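You operate a simulated robot arm through the tools that you are given. There is no shell and no other tool. Be economical: measure what you need, move in short steps, check, and stop when the job is done.

The job below is to be done with a simulated two-armed robot. You get a single attempt, and the scene is never put back.

JOB
Measure the WINTER sole and stand the ticket with its length on its middle.
Fine: on the size board, heel at the stop, slider up to the toe, then back to its end or nearly; the sole stays on the board.

It is judged by the outcome, as a careful person would: the job done as asked, and still so three seconds after it is handed in. It fails if anything else is knocked over, pushed out of place, dropped, spilled or broken.

ROBOT AND FRAMES
Two 7-joint arms with three-finger grippers on one trunk, on a base that drives. Base frame: it is fixed to the floor where the robot stands at the start and does not move with it; the origin is under the middle of the robot, x ahead of it, y to its left, z up; the surface under the hand at the start is at about z = 886. Units: mm, degrees, N and s.
The left shoulder is at the start at [74, 126, 1182], the right one opposite. With the tool pointing down near the work surface each hand reaches from about 360 to 840 mm from the robot's upright axis, wherever it stands, measured 20 degrees to its own side. Places, roughly: bed of the size board [200, 800, 900]; slider of the size board [200, 700, 900]. Payload 2.94 kg a hand.
The TCP of each hand is the grasp point between the finger pads, 30 mm short of the fingertips. In the tool frame z runs along the fingers and y along their closing line. The gripper opens to 128 mm. The gripper's body begins 93 mm behind the TCP.
Orientation is told as [roll, pitch, yaw] about the base's x, y, z axes, in that order, counted from this pose: with the fingers straight down and closing along the base's y, the tool's x points along the base's -x, its y along +y and its z along -z.

CONTROLS
- The arms move only by the tool jog_arm. It takes "left_rows", "right_rows" or both (then of equal length, played together; a hand with none holds still); each is a list of rows, each a list of 3 entries, a list of its own where there are three numbers: the shift along the tool's x, y, z in mm, then the turn, a rotation vector about the tool's x, y, z in rad, then the gripper command, from -1 (fully open) to 1 (shut), values between in proportion. In form: [[[dx, dy, dz], [wx, wy, wz], gripper], ...]. A call has 1 to 12 rows; each row shifts and turns the commanded pose from where the row before left it, along the tool's axes as they then stand. Rows are played at 5 a second. More than 50 mm and 8.6 degrees between two rows, or a gripper value outside its range, and nothing of the call is played. A pose out of reach is approached as far as the arm can. The call stops where the force on the tool passes 40 N (or 10 N more than at its start, if that is more) or the arm is blocked; 0.2 s more then pass. The fingers move at their own pace and stop on an object; they squeeze with about 36 N. The grip force told is the motor's: it shows also when the fingers shut on nothing. Time passes only in rows, and 0.2 s behind the last, so rows that do not move let the fingers close. It gives the time, the measured TCP pose, the force on the tool (base axes), the opening and the grip force at its end, in the units of the frame above (readings bear some noise), with the torque about the TCP (base axes, N m) and any sound that the robot's microphone picked up.
- Cameras (640 x 400 px; columns grow to the right, rows downward): "scene" is now at [189.5, 29.3, 1335.7]; the picture's right is [0.45, -0.89, 0.00], its down [-0.58, -0.30, -0.76] and it looks along [0.68, 0.35, -0.65] (base axes); focal length 214 px, centre (320, 200). "left" rides on the left gripper at [69, 15, -120] in its tool frame; the picture's right is [-0.22, 0.98, 0.00], its down [-0.82, -0.18, -0.54] and it looks along [-0.53, -0.12, 0.84] (tool axes); focal length 251 px, centre (320, 200). "right" rides on the right gripper at [69, -15, -120] in its tool frame; the picture's right is [0.21, 0.98, 0.00], its down [-0.82, 0.18, -0.54] and it looks along [-0.53, 0.12, 0.84] (tool axes); focal length 251 px, centre (320, 200). There is no depth. A picture from a camera that has moved, and an enlarged one, comes with that camera's place and axes in the base frame and with its lens. The place of the scene camera against the robot may be out by one fixed shift of up to 12 mm in any direction.
- grab_frame(camera): a new picture of that camera. No time passes.
- lift_body(by): slides the trunk up (or, below 0, down) by that many mm; the arms and the scene camera ride with it, the base frame stays. It gives what a move gives, with no picture.
- base_move(legs): drives the robot by 1 to 6 legs, each [ahead, left, turn to the left] in mm, mm and degrees, along the robot's own axes; the way and the turn of a leg run together, so that a leg with both is an arc; at most 1500 mm and 180 degrees a leg. The arms and the cameras ride along, it lands a little off, and it stops where it bumps. It gives what a move gives.
- turn_head(pan, tilt): turns the head with the scene camera to pan (to the left, within 80 degrees either way) and tilt (down, from -29 to 69), counted from straight ahead of the robot. It gives what a move gives.
- enlarge(camera, box): a new picture of the part [left, top, right, bottom] of that camera's present view, enlarged. No time passes.
- job_done(): hands the job in; it is judged then, once.

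Work in short steps. Places have to be worked out from the pictures, the camera data and where the tool is seen: move nearer, look again, correct. Check each grasp and each placing, and mend what went wrong. You have 120 turns and 88 pictures in all, those below and enlarged ones among them. Open the grippers and draw the arms clear of the work before you hand the job in, unless the task says otherwise; then end with one line.

The tools are called as a command line: name --argument value ..., lists and objects as JSON in quotes. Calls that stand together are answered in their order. jog_arm: Moves the arms, as the interface text tells. Its arguments: {"type":"object","properties":{"left_rows":{"type":"array","items":{"type":"array"}},"right_rows":{"type":"array","items":{"type":"array"}}},"required":[]} The other tools are called the same way: lift_body (by) slides the trunk up or down; base_move (legs) drives the base; turn_head (pan, tilt) turns the head that bears the scene camera; grab_frame (camera) takes a picture; enlarge (camera, box) takes an enlarged picture of a part of a camera's view; job_done () hands the job in.

At the start:

```text
time: 0.0
left_tool_pos: [449.6, 504.7, 999.5]
left_tool_rot: [0.0, 0.0, 0.0]
left_contact_force: [-0.2, -1.0, 1.0]
left_ft_torque: [0.0, 0.02, -0.01]
left_grip_width: 128.0
left_gripper_force: 0.1
right_tool_pos: [332.4, 65.3, 1000.1]
right_tool_rot: [0.0, 0.1, 0.0]
right_contact_force: [0.7, 0.5, -0.5]
right_ft_torque: [0.01, -0.01, 0.03]
right_grip_width: 128.1
right_gripper_force: 0.0
trunk travel left (down, up): [-400.0, 147.0]
robot x, y, heading: [0.6, -3.7, 0.2]
head pan, tilt: [27.0, 40.6]
```

scene: 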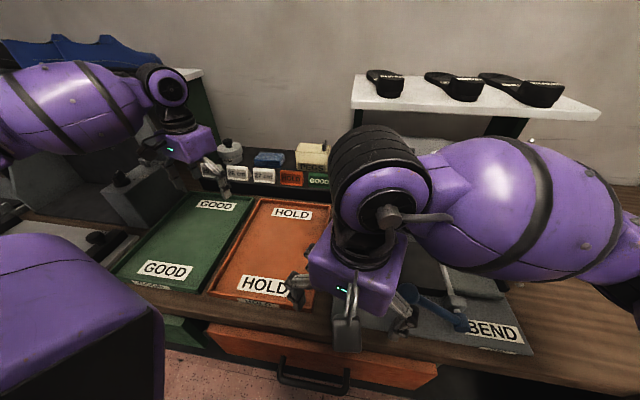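
right: 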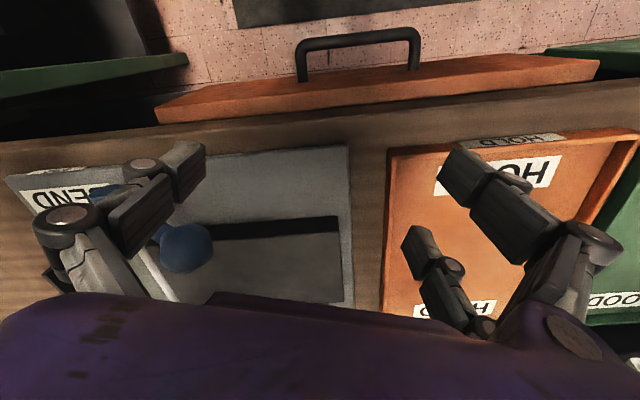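
left: 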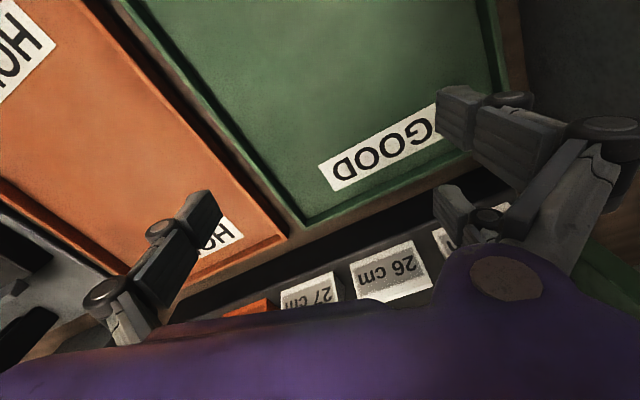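

The bench shows trays, tickets and a shelf with soles; I need a closer look at the shelf, the tickets and the size board.

enlarge --camera "scene" --box '[340, 50, 620, 160]'

enlarge --camera "scene" --box '[180, 120, 350, 220]'

turn_head --pan 70 --tilt 40

grab_frame --camera "scene"

```text
2.29 times, centred on (480, 105) of scene
camera zoom: at [189.5, 29.3, 1335.7], right [0.45, -0.89, 0.0], down [-0.58, -0.3, -0.76], along [0.68, 0.35, -0.65], focal length 490 px, centre (-46, 417)
```

zoom: 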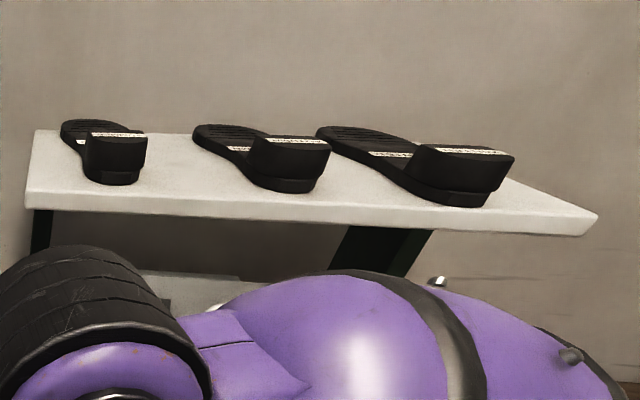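

```text
3.76 times, centred on (265, 170) of scene
camera zoom: at [189.5, 29.3, 1335.7], right [0.45, -0.89, 0.0], down [-0.58, -0.3, -0.76], along [0.68, 0.35, -0.65], focal length 807 px, centre (527, 313)
```

zoom: 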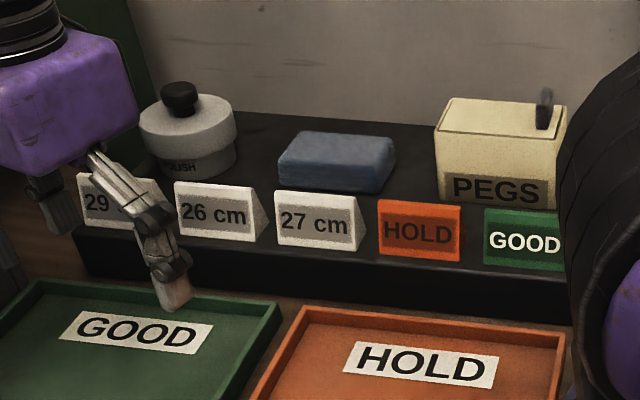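

```text
time: 1.1
left_tool_pos: [449.6, 504.1, 1000.1]
left_tool_rot: [-0.1, 0.1, 0.1]
left_contact_force: [0.5, -0.5, 0.6]
left_ft_torque: [0.03, -0.02, -0.02]
left_grip_width: 127.8
left_gripper_force: 0.3
right_tool_pos: [332.1, 65.5, 1000.2]
right_tool_rot: [0.1, 0.1, 0.1]
right_contact_force: [-0.9, 0.5, 0.0]
right_ft_torque: [-0.01, 0.01, -0.01]
right_grip_width: 127.9
right_gripper_force: 0.0
trunk travel left (down, up): [-400.0, 147.0]
robot x, y, heading: [-0.7, -1.5, 0.1]
head pan, tilt: [70.0, 40.0]
```

```text
82 pictures are left
camera scene: at [143.3, 70.7, 1336.6], right [0.94, -0.34, 0.0], down [-0.22, -0.6, -0.77], along [0.26, 0.72, -0.64], focal length 214 px, centre (320, 200)
```

scene: 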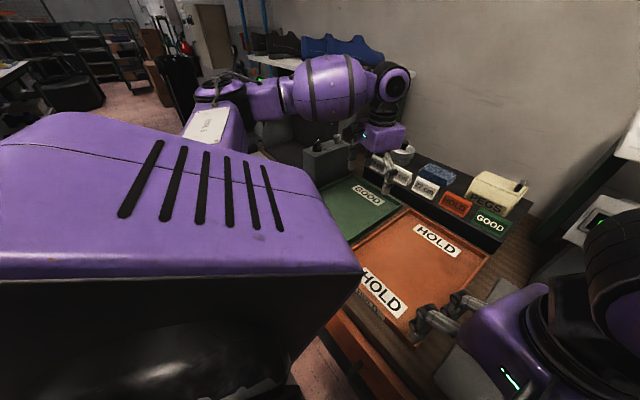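

The arm hides the size board. I look at the soles' labels at higher zoom first, head turned to the shelf.

turn_head --pan 10 --tilt 20

grab_frame --camera "scene"

```text
time: 2.4
left_tool_pos: [450.7, 504.3, 1000.4]
left_tool_rot: [0.0, 0.1, 0.1]
left_contact_force: [-1.1, -0.3, -0.5]
left_ft_torque: [-0.02, -0.02, -0.05]
left_grip_width: 127.8
left_gripper_force: 0.0
right_tool_pos: [331.9, 64.5, 1000.5]
right_tool_rot: [0.0, 0.0, 0.0]
right_contact_force: [0.0, 0.2, -0.1]
right_ft_torque: [-0.02, 0.03, -0.02]
right_grip_width: 127.9
right_gripper_force: 0.0
trunk travel left (down, up): [-400.0, 147.0]
robot x, y, heading: [-0.1, 2.5, -0.0]
head pan, tilt: [10.0, 20.0]
```

```text
81 pictures are left
camera scene: at [205.9, 7.1, 1368.0], right [0.17, -0.98, 0.0], down [-0.34, -0.06, -0.94], along [0.93, 0.16, -0.34], focal length 214 px, centre (320, 200)
```

scene: 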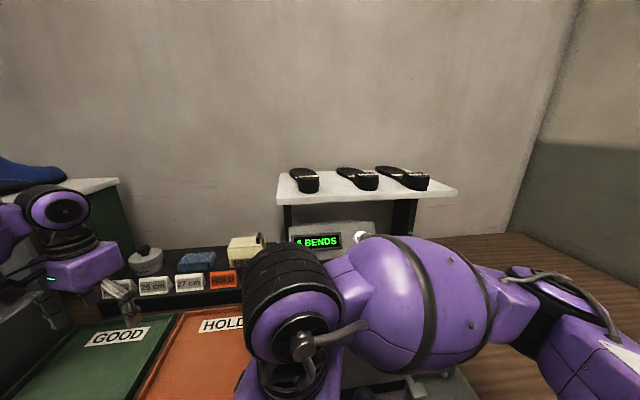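

enlarge --camera "scene" --box '[280, 155, 360, 205]'

enlarge --camera "scene" --box '[360, 155, 440, 205]'

```text
8.00 times, centred on (320, 180) of scene
camera zoom: at [205.9, 7.1, 1368.0], right [0.17, -0.98, 0.0], down [-0.34, -0.06, -0.94], along [0.93, 0.16, -0.34], focal length 1716 px, centre (320, 360)
```

zoom: 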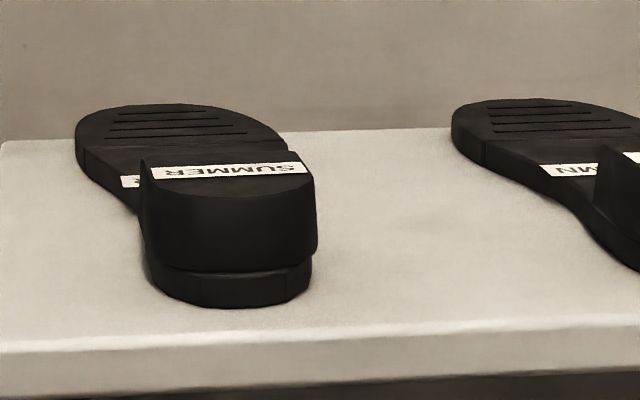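

```text
8.00 times, centred on (400, 180) of scene
camera zoom: at [205.9, 7.1, 1368.0], right [0.17, -0.98, 0.0], down [-0.34, -0.06, -0.94], along [0.93, 0.16, -0.34], focal length 1716 px, centre (-320, 360)
```

zoom: 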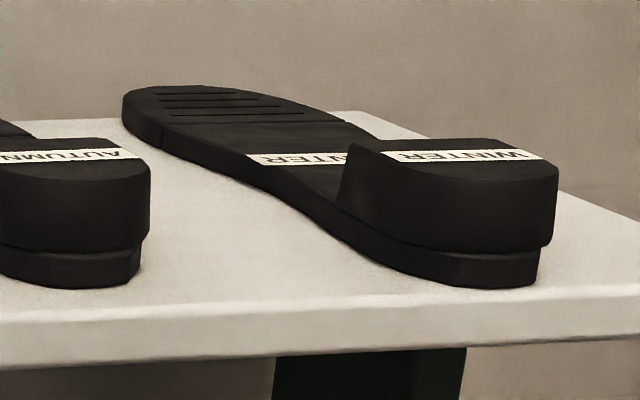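

WINTER is the rightmost sole, heel toward the robot. Now I tuck the arms inward a bit and raise the trunk to see the left side.

lift_body --by 140

turn_head --pan 80 --tilt 45

grab_frame --camera "scene"

grab_frame --camera "left"

```text
time: 4.1
left_tool_pos: [450.4, 504.0, 1138.5]
left_tool_rot: [0.0, 0.2, 0.0]
left_contact_force: [-0.7, 0.2, -1.4]
left_ft_torque: [0.04, -0.01, -0.01]
left_grip_width: 127.9
left_gripper_force: 0.0
right_tool_pos: [330.2, 64.4, 1139.9]
right_tool_rot: [0.0, 0.1, -0.1]
right_contact_force: [0.6, 0.0, 0.1]
right_ft_torque: [-0.05, 0.0, -0.01]
right_grip_width: 128.1
right_gripper_force: 0.0
trunk travel left (down, up): [-540.0, 7.0]
robot x, y, heading: [0.4, -0.8, 0.1]
head pan, tilt: [10.0, 20.0]
```

```text
time: 5.5
left_tool_pos: [449.3, 504.0, 1140.4]
left_tool_rot: [-0.1, -0.1, 0.1]
left_contact_force: [0.2, 0.0, -0.8]
left_ft_torque: [-0.01, 0.03, 0.01]
left_grip_width: 127.8
left_gripper_force: 0.1
right_tool_pos: [332.7, 64.0, 1141.0]
right_tool_rot: [0.1, 0.0, 0.0]
right_contact_force: [-0.5, -1.0, 0.1]
right_ft_torque: [0.03, 0.02, -0.01]
right_grip_width: 127.8
right_gripper_force: 0.2
trunk travel left (down, up): [-540.0, 7.0]
robot x, y, heading: [-2.4, -2.7, 0.0]
head pan, tilt: [80.0, 45.0]
```

```text
78 pictures are left
camera scene: at [28.6, 70.9, 1487.7], right [0.98, -0.17, 0.0], down [-0.12, -0.7, -0.71], along [0.12, 0.7, -0.71], focal length 214 px, centre (320, 200)
```

scene: 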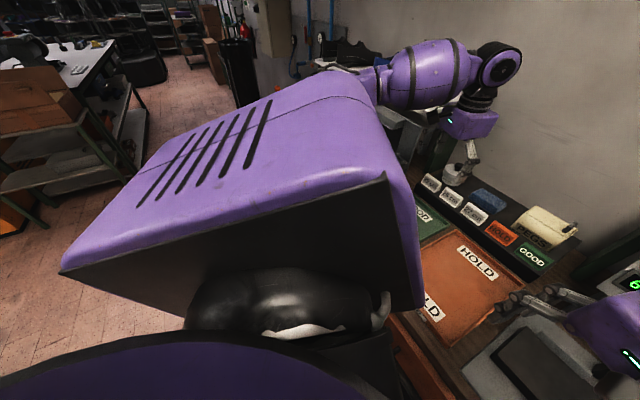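

```text
77 pictures are left
camera left: at [379.9, 520.1, 1260.7], right [0.21, 0.98, 0.0], down [0.82, -0.18, 0.54], along [0.53, -0.12, -0.84], focal length 251 px, centre (320, 200)
```

left: 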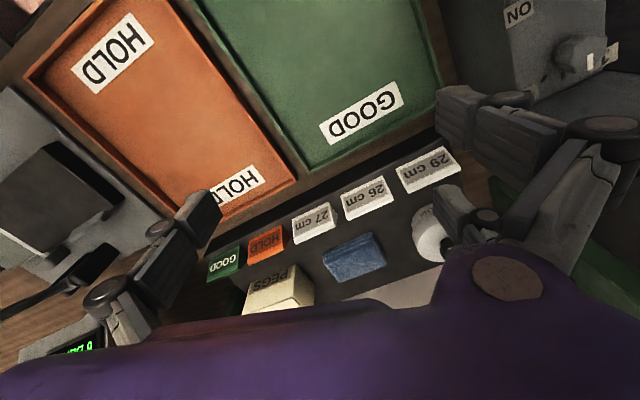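

I back the robot away from the bench and turn it left so the head sees the size board.

base_move --legs '[[-350, 0, 0], [0, 0, 35]]'

turn_head --pan 0 --tilt 35

grab_frame --camera "scene"

```text
time: 9.4
left_tool_pos: [-262.9, 671.4, 1139.4]
left_tool_rot: [0.0, -0.1, 34.8]
left_contact_force: [1.0, -0.6, 0.5]
left_ft_torque: [0.02, 0.01, -0.03]
left_grip_width: 127.9
left_gripper_force: 0.1
right_tool_pos: [-110.7, 243.3, 1141.6]
right_tool_rot: [0.0, 0.0, 34.8]
right_contact_force: [-0.7, -0.4, -0.6]
right_ft_torque: [-0.03, 0.0, 0.01]
right_grip_width: 127.8
right_gripper_force: 0.1
trunk travel left (down, up): [-540.0, 7.0]
robot x, y, heading: [-349.9, -0.9, 35.1]
head pan, tilt: [80.0, 45.0]
```

```text
time: 10.9
left_tool_pos: [-263.3, 671.8, 1140.5]
left_tool_rot: [0.0, 0.0, 34.8]
left_contact_force: [-0.6, -0.2, -0.2]
left_ft_torque: [0.0, 0.0, 0.02]
left_grip_width: 128.0
left_gripper_force: 0.0
right_tool_pos: [-109.3, 242.5, 1139.5]
right_tool_rot: [0.0, 0.1, 34.7]
right_contact_force: [0.7, 0.9, 0.1]
right_ft_torque: [0.01, 0.03, -0.02]
right_grip_width: 127.7
right_gripper_force: 0.1
trunk travel left (down, up): [-540.0, 7.0]
robot x, y, heading: [-347.9, 0.9, 34.8]
head pan, tilt: [0.0, 35.0]
```

```text
76 pictures are left
camera scene: at [-260.9, 47.8, 1502.5], right [0.57, -0.82, 0.0], down [-0.47, -0.33, -0.82], along [0.67, 0.47, -0.57], focal length 214 px, centre (320, 200)
```

scene: 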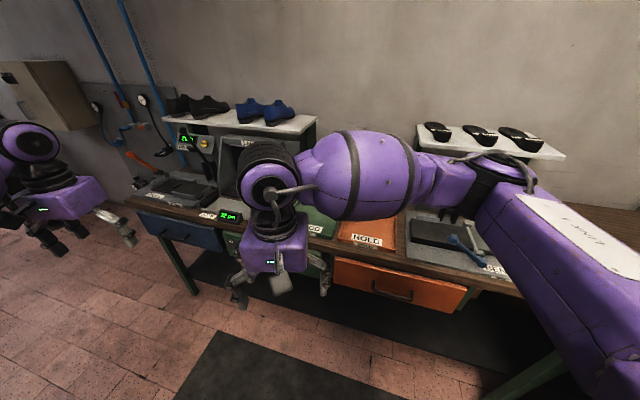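

Now the left bench is visible; zoom on it.

enlarge --camera "scene" --box '[110, 90, 270, 240]'

enlarge --camera "scene" --box '[110, 150, 250, 225]'

enlarge --camera "scene" --box '[390, 100, 590, 220]'

```text
2.67 times, centred on (190, 165) of scene
camera zoom: at [-260.9, 47.8, 1502.5], right [0.57, -0.82, 0.0], down [-0.47, -0.33, -0.82], along [0.67, 0.47, -0.57], focal length 572 px, centre (667, 293)
```

zoom: 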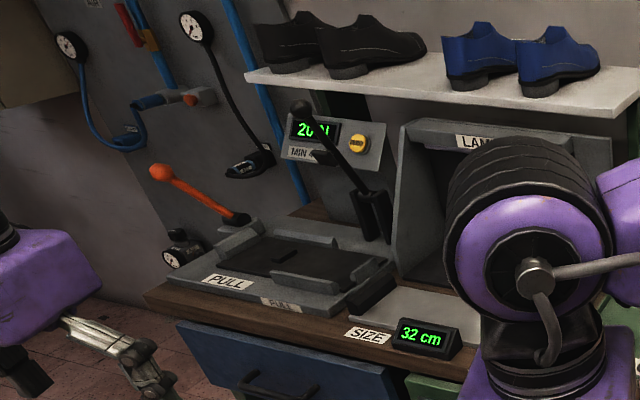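

```text
4.57 times, centred on (180, 188) of scene
camera zoom: at [-260.9, 47.8, 1502.5], right [0.57, -0.82, 0.0], down [-0.47, -0.33, -0.82], along [0.67, 0.47, -0.57], focal length 980 px, centre (960, 257)
```

zoom: 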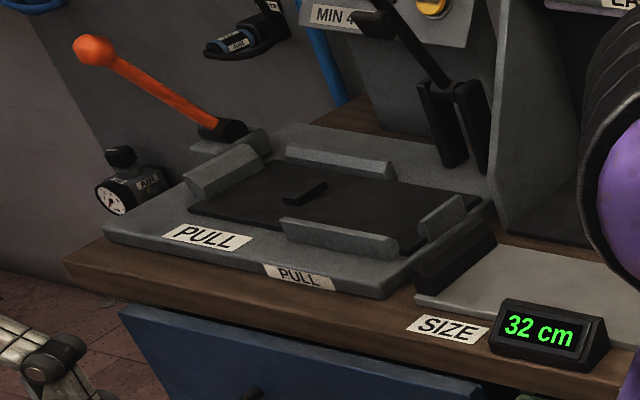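

```text
3.20 times, centred on (490, 160) of scene
camera zoom: at [-260.9, 47.8, 1502.5], right [0.57, -0.82, 0.0], down [-0.47, -0.33, -0.82], along [0.67, 0.47, -0.57], focal length 686 px, centre (-224, 328)
```

zoom: 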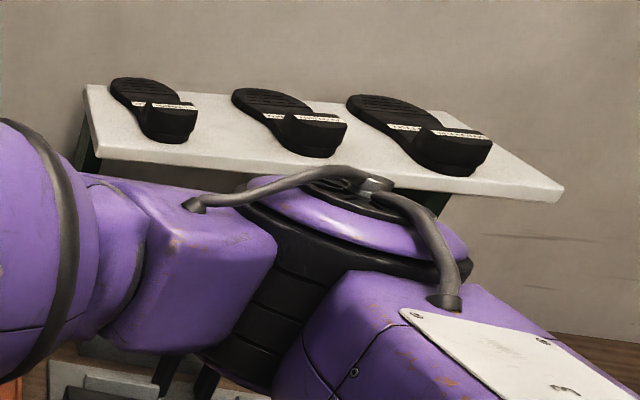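

The size board has a 32 cm display now. I turn further left to see it unobstructed.

base_move --legs '[[0, 0, 22]]'

turn_head --pan 0 --tilt 40

grab_frame --camera "scene"

```text
time: 12.5
left_tool_pos: [-518.7, 654.5, 1139.6]
left_tool_rot: [0.0, 0.0, 56.6]
left_contact_force: [0.1, 0.5, -0.4]
left_ft_torque: [0.02, 0.0, 0.02]
left_grip_width: 128.0
left_gripper_force: 0.0
right_tool_pos: [-216.6, 312.4, 1140.0]
right_tool_rot: [0.0, 0.1, 56.6]
right_contact_force: [-0.7, 0.7, 0.2]
right_ft_torque: [-0.03, -0.04, 0.0]
right_grip_width: 128.0
right_gripper_force: 0.2
trunk travel left (down, up): [-540.0, 7.0]
robot x, y, heading: [-349.4, 1.9, 56.7]
head pan, tilt: [0.0, 35.0]
```

```text
time: 13.2
left_tool_pos: [-520.7, 653.5, 1140.4]
left_tool_rot: [0.0, -0.1, 56.7]
left_contact_force: [1.3, -0.3, 1.0]
left_ft_torque: [-0.02, 0.0, 0.0]
left_grip_width: 127.8
left_gripper_force: 0.1
right_tool_pos: [-217.5, 312.2, 1140.4]
right_tool_rot: [0.0, 0.0, 56.7]
right_contact_force: [-0.6, -0.5, 0.4]
right_ft_torque: [0.02, -0.02, -0.06]
right_grip_width: 127.9
right_gripper_force: 0.1
trunk travel left (down, up): [-540.0, 7.0]
robot x, y, heading: [-345.3, -1.8, 56.8]
head pan, tilt: [0.0, 40.0]
```

```text
72 pictures are left
camera scene: at [-289.6, 71.4, 1495.0], right [0.84, -0.55, 0.0], down [-0.35, -0.54, -0.77], along [0.42, 0.64, -0.64], focal length 214 px, centre (320, 200)
```

scene: 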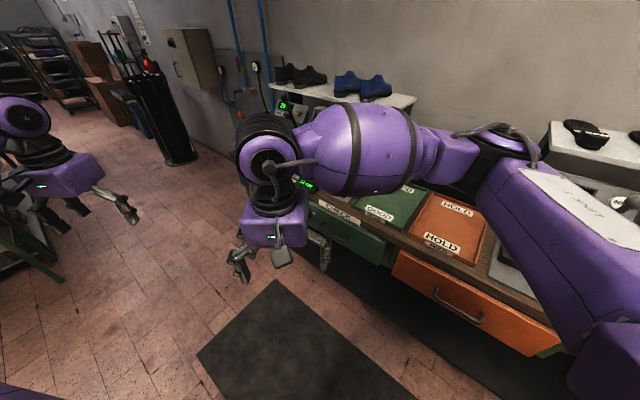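

The right arm blocks the view; I swing it to the robot's right.

jog_arm --right_rows '[[[0, -45, 0], [0, 0, 0], -1], [[0, -45, 0], [0, 0, 0], -1], [[0, -45, 0], [0, 0, 0], -1], [[0, -45, 0], [0, 0, 0], -1], [[0, -45, 0], [0, 0, 0], -1], [[0, -45, 0], [0, 0, 0], -1], [[0, -45, 0], [0, 0, 0], -1], [[0, -45, 0], [0, 0, 0], -1]]'

grab_frame --camera "scene"

enlarge --camera "scene" --box '[220, 80, 420, 220]'

```text
time: 14.9
left_tool_pos: [-520.9, 652.1, 1142.5]
left_tool_rot: [0.0, -0.1, 56.6]
left_contact_force: [0.6, 0.1, -0.3]
left_ft_torque: [0.07, -0.01, -0.02]
left_grip_width: 127.8
left_gripper_force: 0.1
right_tool_pos: [86.1, 114.2, 1139.2]
right_tool_rot: [-0.1, -0.1, 56.8]
right_contact_force: [0.9, -0.3, -0.4]
right_ft_torque: [0.03, -0.02, 0.03]
right_grip_width: 127.9
right_gripper_force: 0.2
trunk travel left (down, up): [-540.0, 7.0]
robot x, y, heading: [-345.5, 0.9, 56.6]
head pan, tilt: [0.0, 40.0]
```

```text
71 pictures are left
camera scene: at [-289.6, 69.5, 1495.1], right [0.84, -0.55, 0.0], down [-0.35, -0.54, -0.77], along [0.42, 0.64, -0.64], focal length 214 px, centre (320, 200)
```

scene: 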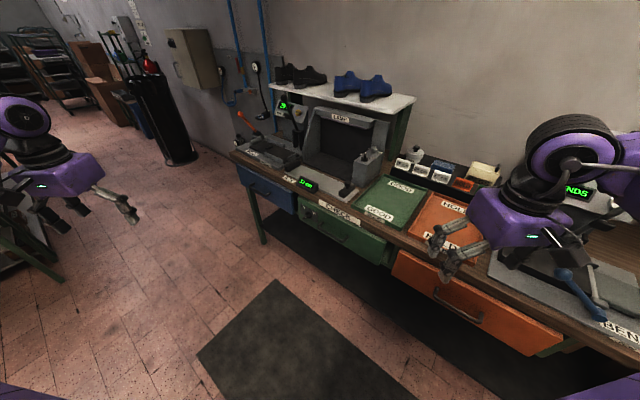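

```text
2.86 times, centred on (320, 150) of scene
camera zoom: at [-289.6, 69.5, 1495.1], right [0.84, -0.55, 0.0], down [-0.35, -0.54, -0.77], along [0.42, 0.64, -0.64], focal length 613 px, centre (320, 343)
```

zoom: 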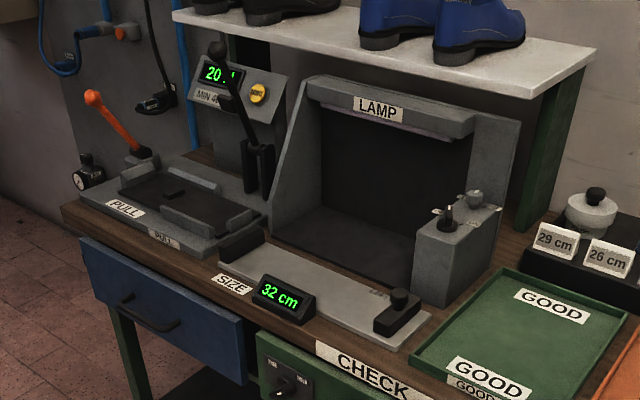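

The whole size board is visible: stop at its far-left end, knob-topped slider at the near-right end; the bench is skewed by about 17°. I estimate WINTER's heel rear at about (778,-148,1200). I turn back to face the bench and raise the right hand above shelf height.

base_move --legs '[[0, 0, -40]]'

jog_arm --right_rows '[[[0, 0, -40], [0, 0, 0], -1], [[0, 0, -40], [0, 0, 0], -1], [[0, 0, -40], [0, 0, 0], -1], [[0, 0, -40], [0, 0, 0], -1], [[0, 0, -20], [0, 0, 0], -0.7]]'

turn_head --pan -5 --tilt 25

grab_frame --camera "scene"

```text
time: 17.2
left_tool_pos: [-61.1, 613.9, 1139.8]
left_tool_rot: [0.0, -0.1, 16.9]
left_contact_force: [-0.2, 0.3, -0.5]
left_ft_torque: [0.01, -0.04, 0.01]
left_grip_width: 127.9
left_gripper_force: 0.0
right_tool_pos: [59.7, -186.6, 1138.4]
right_tool_rot: [0.0, 0.0, 16.9]
right_contact_force: [-1.1, 0.2, -0.2]
right_ft_torque: [-0.01, -0.02, 0.0]
right_grip_width: 127.8
right_gripper_force: 0.0
trunk travel left (down, up): [-540.0, 7.0]
robot x, y, heading: [-347.5, 1.9, 17.2]
head pan, tilt: [0.0, 40.0]
```

```text
time: 18.4
left_tool_pos: [-63.3, 615.6, 1140.4]
left_tool_rot: [0.0, 0.1, 16.9]
left_contact_force: [0.6, -0.7, 0.1]
left_ft_torque: [-0.01, -0.01, 0.01]
left_grip_width: 127.9
left_gripper_force: 0.0
right_tool_pos: [60.5, -185.8, 1321.1]
right_tool_rot: [0.0, 0.0, 17.1]
right_contact_force: [0.3, -0.4, 0.3]
right_ft_torque: [0.0, -0.03, 0.0]
right_grip_width: 108.9
right_gripper_force: 0.0
trunk travel left (down, up): [-540.0, 7.0]
robot x, y, heading: [-342.7, 3.6, 16.8]
head pan, tilt: [0.0, 40.0]
```

```text
time: 19.2
left_tool_pos: [-63.0, 613.4, 1140.8]
left_tool_rot: [0.0, 0.0, 17.0]
left_contact_force: [0.3, -0.2, -0.7]
left_ft_torque: [0.01, 0.0, 0.0]
left_grip_width: 128.0
left_gripper_force: 0.1
right_tool_pos: [59.7, -185.8, 1319.0]
right_tool_rot: [-0.1, -0.1, 17.0]
right_contact_force: [1.7, 0.6, 0.5]
right_ft_torque: [0.01, 0.04, -0.04]
right_grip_width: 108.9
right_gripper_force: 0.2
trunk travel left (down, up): [-540.0, 7.0]
robot x, y, heading: [-344.5, 3.1, 16.7]
head pan, tilt: [-5.0, 25.0]
```

```text
69 pictures are left
camera scene: at [-241.5, 13.4, 1518.2], right [0.21, -0.98, 0.0], down [-0.41, -0.09, -0.91], along [0.89, 0.19, -0.42], focal length 214 px, centre (320, 200)
```

scene: 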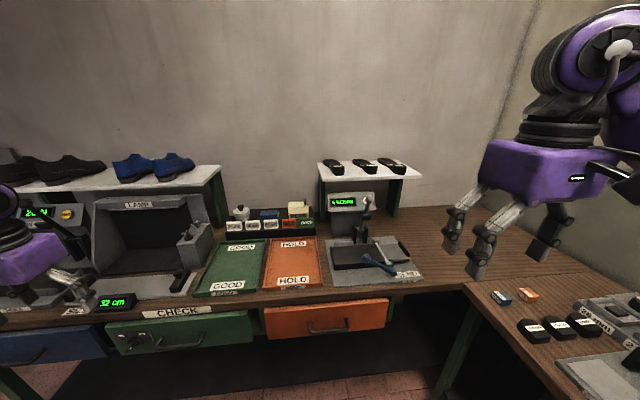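

The picture matches my map; there is a second bench on the right from about (461,-399). I tuck the left hand in and drive close to the shelf.

jog_arm --left_rows '[[[30, -40, 0], [0, 0, 0], -1], [[30, -40, 0], [0, 0, 0], -1], [[30, -40, 0], [0, 0, 0], -1], [[30, -40, 0], [0, 0, 0], -1]]'

base_move --legs '[[200, -178, 0], [150, 0, 0]]'

turn_head --pan -10 --tilt 25

grab_frame --camera "scene"

grab_frame --camera "right"

```text
time: 20.2
left_tool_pos: [-133.6, 424.1, 1138.2]
left_tool_rot: [-0.1, -0.2, 16.9]
left_contact_force: [-0.2, -0.9, 0.0]
left_ft_torque: [-0.01, -0.04, -0.02]
left_grip_width: 128.0
left_gripper_force: 0.1
right_tool_pos: [58.7, -187.5, 1320.3]
right_tool_rot: [0.0, -0.1, 16.9]
right_contact_force: [0.5, 0.7, 0.4]
right_ft_torque: [0.04, 0.0, 0.03]
right_grip_width: 108.8
right_gripper_force: 0.1
trunk travel left (down, up): [-540.0, 7.0]
robot x, y, heading: [-345.3, -0.5, 17.1]
head pan, tilt: [-5.0, 25.0]
```

```text
time: 23.4
left_tool_pos: [253.5, 350.0, 1137.8]
left_tool_rot: [-0.1, -0.1, 16.7]
left_contact_force: [-0.1, -0.3, 0.2]
left_ft_torque: [0.01, -0.03, -0.04]
left_grip_width: 128.0
left_gripper_force: 0.1
right_tool_pos: [442.4, -263.7, 1320.3]
right_tool_rot: [0.1, -0.2, 16.7]
right_contact_force: [-1.0, 0.0, -1.0]
right_ft_torque: [0.0, -0.01, 0.01]
right_grip_width: 109.2
right_gripper_force: 0.0
trunk travel left (down, up): [-540.0, 7.0]
robot x, y, heading: [41.9, -76.8, 16.8]
head pan, tilt: [-5.0, 25.0]
```

```text
time: 24.1
left_tool_pos: [255.5, 349.4, 1138.6]
left_tool_rot: [0.0, 0.0, 16.6]
left_contact_force: [0.8, -0.1, 0.9]
left_ft_torque: [0.02, 0.02, -0.04]
left_grip_width: 128.2
left_gripper_force: 0.0
right_tool_pos: [445.0, -263.8, 1318.5]
right_tool_rot: [0.0, 0.0, 16.7]
right_contact_force: [0.5, 0.8, 0.1]
right_ft_torque: [0.0, 0.02, -0.01]
right_grip_width: 108.8
right_gripper_force: 0.1
trunk travel left (down, up): [-540.0, 7.0]
robot x, y, heading: [40.6, -71.7, 16.5]
head pan, tilt: [-10.0, 25.0]
```

```text
68 pictures are left
camera scene: at [146.6, -69.6, 1518.2], right [0.12, -0.99, 0.0], down [-0.42, -0.05, -0.91], along [0.9, 0.11, -0.42], focal length 214 px, centre (320, 200)
```

scene: 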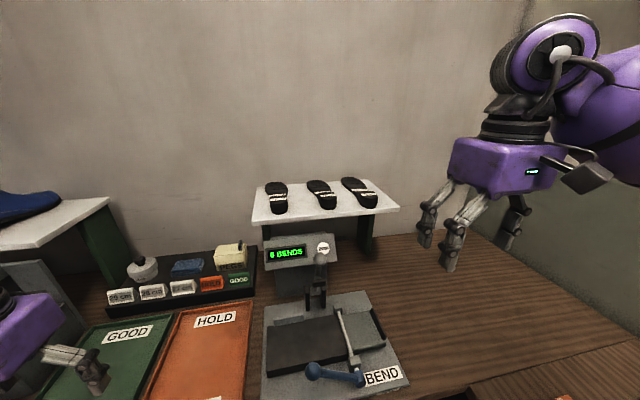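

```text
67 pictures are left
camera right: at [383.5, -298.6, 1439.8], right [-0.49, 0.87, 0.0], down [0.74, 0.41, 0.54], along [0.47, 0.26, -0.84], focal length 251 px, centre (320, 200)
```

right: 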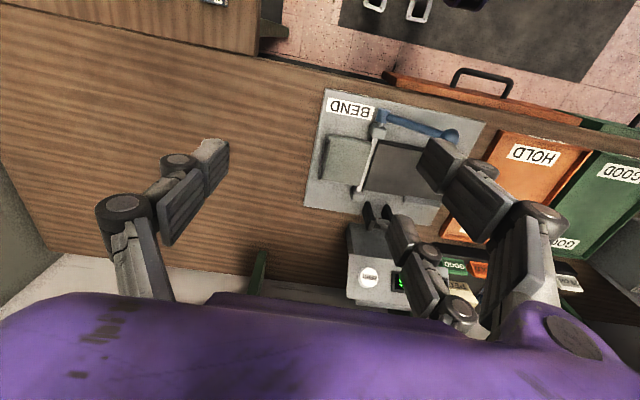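

Zoom the soles from this closer viewpoint to fix the position of the WINTER sole.

enlarge --camera "scene" --box '[305, 165, 405, 227]'

```text
6.40 times, centred on (355, 196) of scene
camera zoom: at [146.6, -69.6, 1518.2], right [0.12, -0.99, 0.0], down [-0.42, -0.05, -0.91], along [0.9, 0.11, -0.42], focal length 1373 px, centre (96, 226)
```

zoom: 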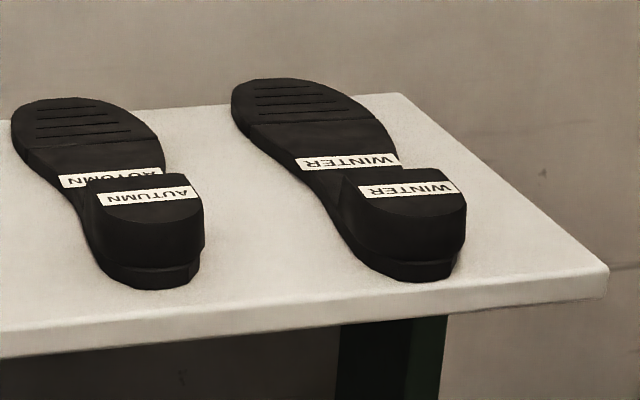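

WINTER's heel centre is about (822,-155), sole axis about 15°, heel top about z 1235. I advance the right hand above it, still high.

jog_arm --right_rows '[[[-39, 0, 0], [0, 0, 0], -0.7], [[-39, 0, 0], [0, 0, 0], -0.7], [[-39, 0, 0], [0, 0, 0], -0.7], [[-39, 0, 0], [0, 0, 0], -0.7], [[-39, 0, 0], [0, 0, 0], -0.7], [[-39, 0, 0], [0, 0, 0], -0.7], [[-39, 0, 0], [0, 0, 0], -0.7], [[-39, 0, 0], [0, 0, 0], -0.7], [[-39, 0, 0], [0, 0, 0], -0.7], [[-35, 0, 0], [0, 0, 0.03], -0.7]]'

enlarge --camera "scene" --box '[290, 100, 430, 230]'

grab_frame --camera "right"

```text
time: 26.2
left_tool_pos: [256.8, 351.2, 1137.0]
left_tool_rot: [-0.1, 0.0, 16.6]
left_contact_force: [-0.9, -0.2, -0.5]
left_ft_torque: [-0.05, 0.0, -0.04]
left_grip_width: 127.8
left_gripper_force: 0.1
right_tool_pos: [791.2, -140.4, 1304.0]
right_tool_rot: [-0.2, -0.3, 15.4]
right_contact_force: [-0.6, 0.6, 0.6]
right_ft_torque: [-0.02, 0.0, -0.01]
right_grip_width: 108.6
right_gripper_force: 0.2
right hand out of reach, approached as far as the arm can: row 10
trunk travel left (down, up): [-540.0, 7.0]
robot x, y, heading: [38.6, -74.5, 16.7]
head pan, tilt: [-10.0, 25.0]
```

```text
3.08 times, centred on (360, 165) of scene
camera zoom: at [146.3, -67.8, 1518.2], right [0.12, -0.99, 0.0], down [-0.42, -0.05, -0.91], along [0.9, 0.1, -0.42], focal length 660 px, centre (197, 308)
```

zoom: 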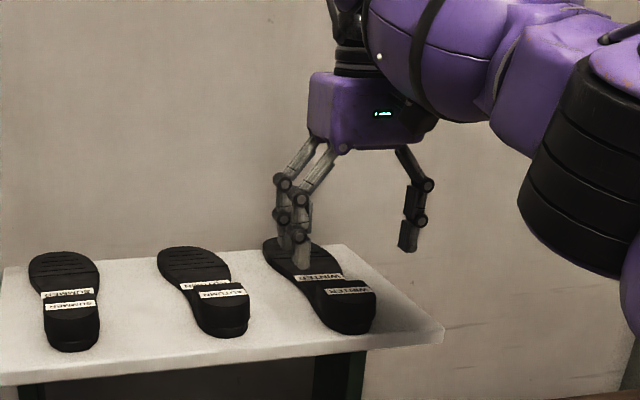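

```text
64 pictures are left
camera right: at [728.8, -174.8, 1424.2], right [-0.47, 0.88, 0.0], down [0.74, 0.39, 0.54], along [0.48, 0.25, -0.84], focal length 251 px, centre (320, 200)
```

right: 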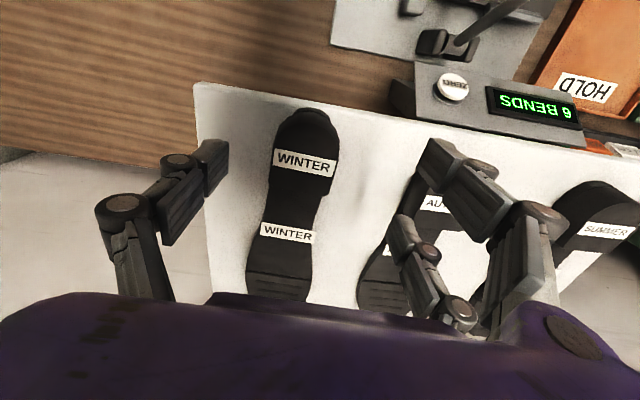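

The hand camera shows WINTER clearly: heel centre about (810,-148), axis 14°. The arm is at its reach limit, so I draw back slightly and drive 50 mm closer.

jog_arm --right_rows '[[[40, 0, -10], [0, 0, 0], -0.7]]'

base_move --legs '[[55, 0, 0]]'

grab_frame --camera "right"

```text
time: 26.6
left_tool_pos: [254.5, 347.3, 1139.5]
left_tool_rot: [0.2, -0.3, 16.6]
left_contact_force: [-0.7, -0.4, 0.3]
left_ft_torque: [0.04, -0.02, -0.01]
left_grip_width: 127.8
left_gripper_force: 0.2
right_tool_pos: [752.6, -155.3, 1317.0]
right_tool_rot: [0.0, -0.2, 14.9]
right_contact_force: [-0.7, 0.4, 0.9]
right_ft_torque: [0.03, -0.07, -0.02]
right_grip_width: 108.9
right_gripper_force: 0.0
trunk travel left (down, up): [-540.0, 7.0]
robot x, y, heading: [42.5, -73.1, 16.9]
head pan, tilt: [-10.0, 25.0]
```

```text
time: 27.6
left_tool_pos: [305.3, 364.2, 1140.3]
left_tool_rot: [0.0, -0.3, 16.6]
left_contact_force: [-0.5, -0.3, 0.7]
left_ft_torque: [0.02, -0.08, 0.02]
left_grip_width: 128.0
left_gripper_force: 0.0
right_tool_pos: [802.8, -137.2, 1321.0]
right_tool_rot: [0.0, -0.4, 14.8]
right_contact_force: [-0.3, -0.9, 0.5]
right_ft_torque: [0.03, -0.07, 0.0]
right_grip_width: 109.1
right_gripper_force: 0.4
trunk travel left (down, up): [-540.0, 7.0]
robot x, y, heading: [95.1, -57.3, 16.8]
head pan, tilt: [-10.0, 25.0]
```

```text
63 pictures are left
camera right: at [739.6, -171.0, 1439.4], right [-0.46, 0.89, 0.0], down [0.74, 0.39, 0.55], along [0.49, 0.25, -0.84], focal length 251 px, centre (320, 200)
```

right: 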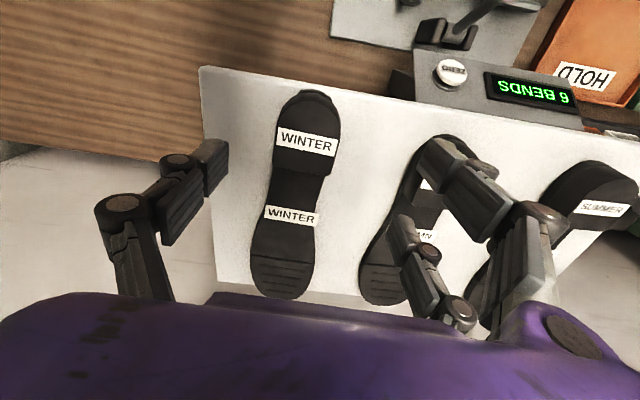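

Heel centre confirmed at about (812,-148). I line up and descend to just above the shelf in steps.

jog_arm --right_rows '[[[-12, -12, 0], [0, 0, 0], -0.7], [[0, 0, 35], [0, 0, 0], -0.7], [[0, 0, 35], [0, 0, 0], -0.7]]'

grab_frame --camera "right"

enlarge --camera "scene" --box '[290, 120, 430, 230]'

```text
time: 28.4
left_tool_pos: [311.2, 365.8, 1137.5]
left_tool_rot: [0.0, 0.1, 16.6]
left_contact_force: [0.6, -0.1, 0.0]
left_ft_torque: [0.01, 0.05, -0.01]
left_grip_width: 128.0
left_gripper_force: 0.1
right_tool_pos: [825.1, -145.4, 1241.7]
right_tool_rot: [0.0, 0.0, 14.9]
right_contact_force: [0.7, 0.1, -0.5]
right_ft_torque: [0.01, 0.04, 0.0]
right_grip_width: 108.5
right_gripper_force: 0.1
trunk travel left (down, up): [-540.0, 7.0]
robot x, y, heading: [86.6, -58.7, 16.8]
head pan, tilt: [-10.0, 25.0]
```

```text
62 pictures are left
camera right: at [761.3, -178.1, 1362.0], right [-0.46, 0.89, 0.0], down [0.75, 0.39, 0.54], along [0.48, 0.25, -0.84], focal length 251 px, centre (320, 200)
```

right: 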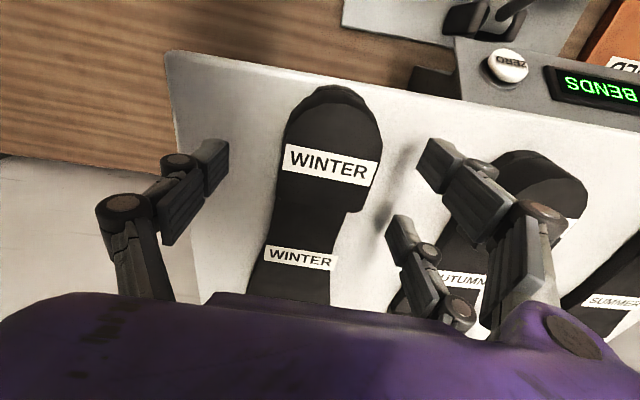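

```text
3.64 times, centred on (360, 175) of scene
camera zoom: at [201.6, -54.0, 1517.9], right [0.12, -0.99, 0.0], down [-0.42, -0.05, -0.91], along [0.9, 0.11, -0.42], focal length 780 px, centre (174, 291)
```

zoom: 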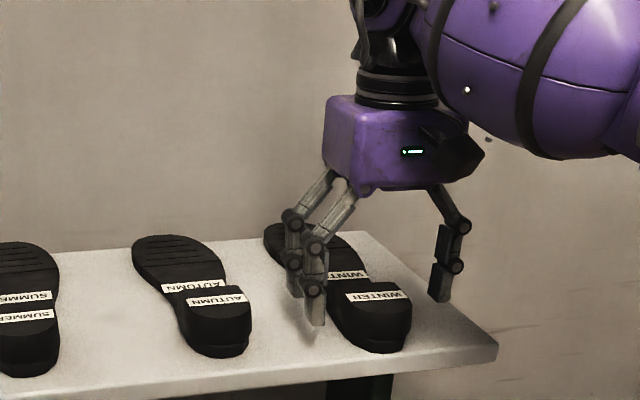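

The hand is centred over the heel with tips about 10 mm above the shelf; I lower 4 mm and close.

jog_arm --right_rows '[[[2, 0, 4], [0, 0, 0], -0.7], [[0, 0, 0], [0, 0, 0], 0], [[0, 0, 0], [0, 0, 0], 0.5], [[0, 0, 0], [0, 0, 0], 1], [[0, 0, 0], [0, 0, 0], 1]]'

grab_frame --camera "right"

```text
time: 29.6
left_tool_pos: [309.2, 366.4, 1137.0]
left_tool_rot: [0.1, 0.0, 16.6]
left_contact_force: [1.0, 0.0, 0.0]
left_ft_torque: [-0.05, 0.0, 0.0]
left_grip_width: 128.0
left_gripper_force: 0.0
right_tool_pos: [819.4, -144.5, 1241.1]
right_tool_rot: [-0.1, -0.1, 15.0]
right_contact_force: [-0.9, 1.5, 1.6]
right_ft_torque: [0.09, -0.09, 0.17]
right_grip_width: 53.5
right_gripper_force: 36.1
trunk travel left (down, up): [-540.0, 7.0]
robot x, y, heading: [94.3, -58.9, 16.8]
head pan, tilt: [-10.0, 25.0]
```

```text
60 pictures are left
camera right: at [756.5, -177.7, 1361.2], right [-0.46, 0.89, 0.0], down [0.75, 0.39, 0.54], along [0.48, 0.25, -0.84], focal length 251 px, centre (320, 200)
```

right: 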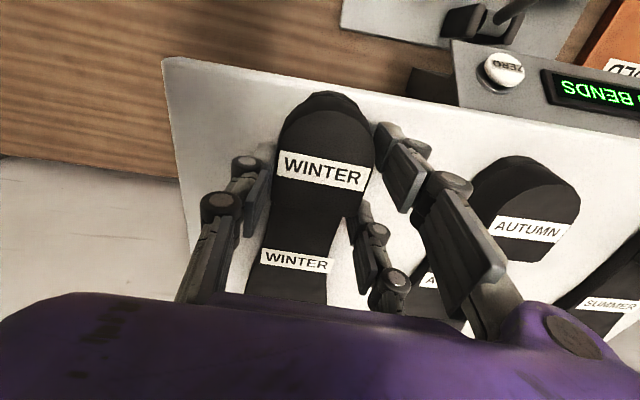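

Gripped at 53.5 mm on the heel. Lift straight up 70 mm.

jog_arm --right_rows '[[[0, 0, -10], [0, 0, 0], 1], [[0, 0, -20], [0, 0, 0], 1], [[0, 0, -20], [0, 0, 0], 1], [[0, 0, -20], [0, 0, 0], 1]]'

enlarge --camera "scene" --box '[290, 120, 430, 230]'

```text
time: 30.6
left_tool_pos: [309.3, 365.3, 1137.6]
left_tool_rot: [0.0, -0.1, 16.6]
left_contact_force: [-0.1, 0.1, 0.8]
left_ft_torque: [-0.01, -0.02, 0.01]
left_grip_width: 127.8
left_gripper_force: 0.0
right_tool_pos: [818.9, -143.9, 1312.1]
right_tool_rot: [0.1, -0.1, 14.9]
right_contact_force: [0.2, -0.8, -2.0]
right_ft_torque: [-0.04, 0.17, -0.01]
right_grip_width: 53.4
right_gripper_force: 36.3
trunk travel left (down, up): [-540.0, 7.0]
robot x, y, heading: [94.2, -55.8, 16.8]
head pan, tilt: [-10.0, 25.0]
```

```text
3.64 times, centred on (360, 175) of scene
camera zoom: at [198.9, -53.5, 1518.3], right [0.12, -0.99, 0.0], down [-0.42, -0.05, -0.91], along [0.9, 0.11, -0.42], focal length 780 px, centre (174, 291)
```

zoom: 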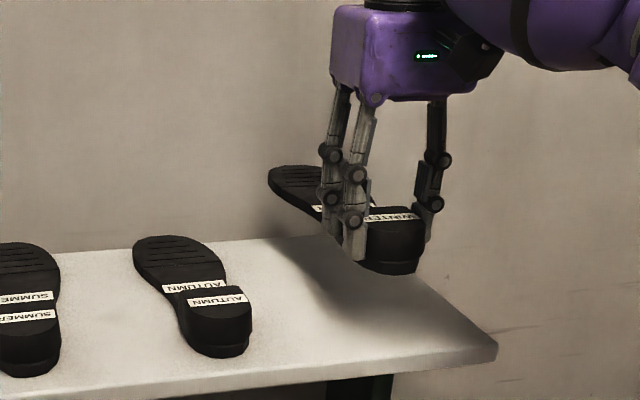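

Sole is held level, neighbours untouched. I back straight away from the shelf, then pull the hand in.

base_move --legs '[[-430, 0, 0]]'

jog_arm --right_rows '[[[40, 0, 0], [0, 0, 0.14], 1], [[40, 0, 0], [0, 0, 0.14], 1], [[40, 0, 0], [0, 0, 0.14], 1], [[35, 0, 0], [0, 0, 0.14], 1], [[0, 0, 0], [0, 0, 0.14], 1], [[0, 0, 0], [0, 0, 0.14], 1], [[0, 0, 0], [0, 0, 0.14], 1], [[0, 0, 0], [0, 0, 0.14], 1], [[0, 0, 0], [0, 0, 0.14], 1], [[0, 0, 0], [0, 0, 0.14], 1], [[0, 0, 0], [0, 0, 0.14], 1]]'

grab_frame --camera "scene"

```text
time: 33.2
left_tool_pos: [-98.2, 243.2, 1137.5]
left_tool_rot: [0.0, 0.0, 16.8]
left_contact_force: [0.4, 0.1, -0.2]
left_ft_torque: [0.01, 0.03, 0.0]
left_grip_width: 128.1
left_gripper_force: 0.1
right_tool_pos: [413.5, -264.2, 1311.0]
right_tool_rot: [0.0, 0.0, 15.2]
right_contact_force: [0.6, -0.3, -1.9]
right_ft_torque: [-0.05, 0.12, 0.0]
right_grip_width: 53.4
right_gripper_force: 36.0
trunk travel left (down, up): [-540.0, 7.0]
robot x, y, heading: [-317.2, -180.3, 16.9]
head pan, tilt: [-10.0, 25.0]
```

```text
time: 35.6
left_tool_pos: [-99.7, 243.3, 1138.0]
left_tool_rot: [-0.1, 0.1, 16.8]
left_contact_force: [-0.9, 0.6, 0.3]
left_ft_torque: [0.01, -0.02, -0.02]
left_grip_width: 127.7
left_gripper_force: 0.2
right_tool_pos: [258.4, -274.2, 1312.3]
right_tool_rot: [0.0, 0.1, -73.2]
right_contact_force: [-0.5, 0.5, -2.3]
right_ft_torque: [0.16, 0.07, 0.0]
right_grip_width: 53.1
right_gripper_force: 35.5
trunk travel left (down, up): [-540.0, 7.0]
robot x, y, heading: [-311.7, -183.2, 17.1]
head pan, tilt: [-10.0, 25.0]
```

```text
58 pictures are left
camera scene: at [-208.1, -176.5, 1518.2], right [0.12, -0.99, 0.0], down [-0.42, -0.05, -0.91], along [0.9, 0.11, -0.42], focal length 214 px, centre (320, 200)
```

scene: 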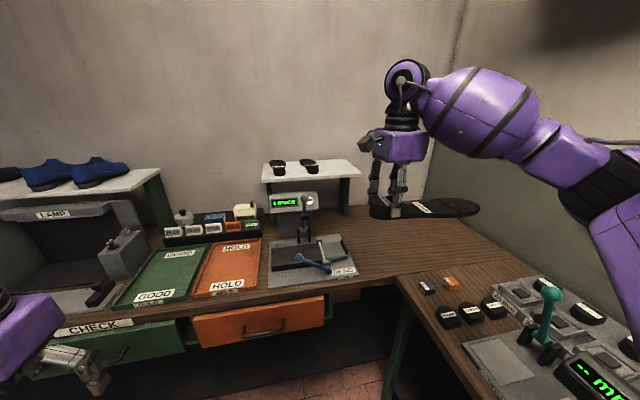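

Rotation works and the sole now points rightward as it must on the board. I drive left along the bench to the size board.

base_move --legs '[[0, 1172, 0]]'

turn_head --pan -15 --tilt 45

grab_frame --camera "scene"

grab_frame --camera "right"

```text
time: 46.3
left_tool_pos: [-444.7, 1377.3, 1136.8]
left_tool_rot: [-0.1, 0.0, 16.9]
left_contact_force: [0.3, -1.3, 0.1]
left_ft_torque: [0.0, -0.03, 0.02]
left_grip_width: 127.8
left_gripper_force: 0.1
right_tool_pos: [-86.3, 859.6, 1311.4]
right_tool_rot: [0.1, -0.1, -73.1]
right_contact_force: [0.5, 0.2, -1.9]
right_ft_torque: [0.15, 0.03, -0.01]
right_grip_width: 53.3
right_gripper_force: 35.8
trunk travel left (down, up): [-540.0, 7.0]
robot x, y, heading: [-656.9, 950.1, 16.7]
head pan, tilt: [-10.0, 25.0]
```

```text
time: 47.1
left_tool_pos: [-444.8, 1378.9, 1138.8]
left_tool_rot: [0.0, 0.0, 16.8]
left_contact_force: [-0.8, -1.0, 0.2]
left_ft_torque: [0.01, 0.0, 0.01]
left_grip_width: 128.0
left_gripper_force: 0.2
right_tool_pos: [-85.8, 859.9, 1311.9]
right_tool_rot: [0.1, 0.1, -73.1]
right_contact_force: [0.0, -0.6, -3.3]
right_ft_torque: [0.14, 0.07, -0.02]
right_grip_width: 53.2
right_gripper_force: 35.5
trunk travel left (down, up): [-540.0, 7.0]
robot x, y, heading: [-659.4, 954.6, 16.9]
head pan, tilt: [-15.0, 45.0]
```

```text
57 pictures are left
camera scene: at [-563.2, 950.0, 1487.7], right [0.03, -1.0, 0.0], down [-0.71, -0.02, -0.71], along [0.71, 0.02, -0.71], focal length 214 px, centre (320, 200)
```

scene: 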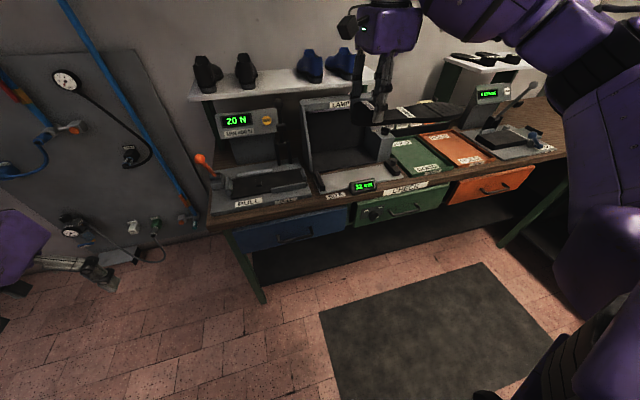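

```text
56 pictures are left
camera right: at [-120.5, 921.3, 1431.5], right [0.87, 0.49, 0.0], down [0.41, -0.73, 0.54], along [0.27, -0.47, -0.84], focal length 251 px, centre (320, 200)
```

right: 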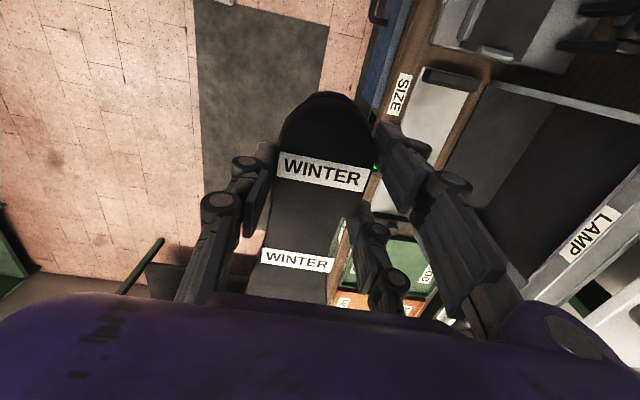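

I'm over the area in front of the board; the stop face looks about (140,962). I drive ahead 200 mm, sole still high, and look down.

base_move --legs '[[215, 0, 0]]'

grab_frame --camera "right"

grab_frame --camera "scene"

```text
time: 48.8
left_tool_pos: [-240.6, 1439.7, 1138.8]
left_tool_rot: [0.0, -0.2, 16.9]
left_contact_force: [-0.1, -0.2, -0.5]
left_ft_torque: [0.01, 0.01, -0.02]
left_grip_width: 128.1
left_gripper_force: 0.1
right_tool_pos: [116.6, 922.3, 1311.7]
right_tool_rot: [0.3, 0.0, -73.2]
right_contact_force: [0.1, -0.1, -1.9]
right_ft_torque: [0.19, 0.03, 0.01]
right_grip_width: 53.3
right_gripper_force: 36.4
trunk travel left (down, up): [-540.0, 7.0]
robot x, y, heading: [-452.0, 1012.6, 17.1]
head pan, tilt: [-15.0, 45.0]
```

```text
55 pictures are left
camera right: at [82.8, 982.6, 1432.6], right [0.87, 0.49, 0.0], down [0.41, -0.73, 0.54], along [0.27, -0.47, -0.84], focal length 251 px, centre (320, 200)
```

right: 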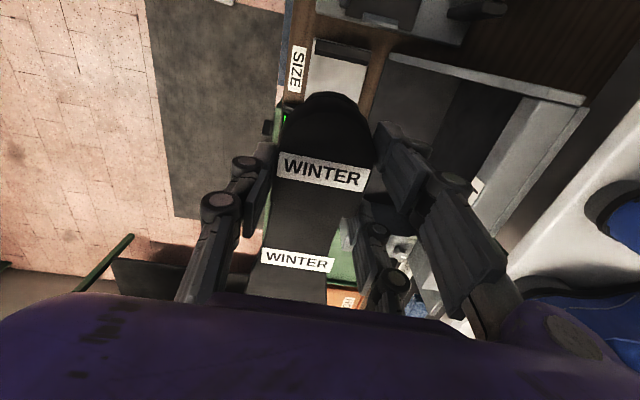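

```text
54 pictures are left
camera scene: at [-359.9, 1011.6, 1487.9], right [0.03, -1.0, 0.0], down [-0.71, -0.02, -0.71], along [0.71, 0.02, -0.71], focal length 214 px, centre (320, 200)
```

scene: 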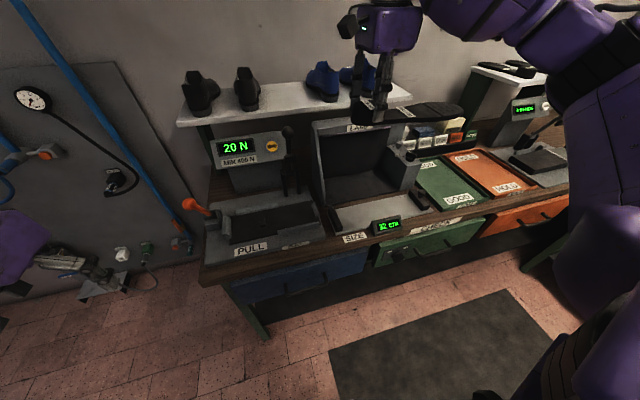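

Zoom on the board from the head for its geometry.

enlarge --camera "scene" --box '[300, 110, 450, 260]'

```text
2.67 times, centred on (375, 185) of scene
camera zoom: at [-359.9, 1011.6, 1487.9], right [0.03, -1.0, 0.0], down [-0.71, -0.02, -0.71], along [0.71, 0.02, -0.71], focal length 572 px, centre (173, 240)
```

zoom: 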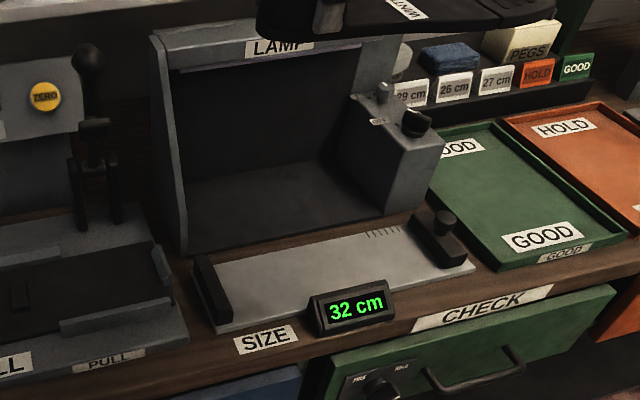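

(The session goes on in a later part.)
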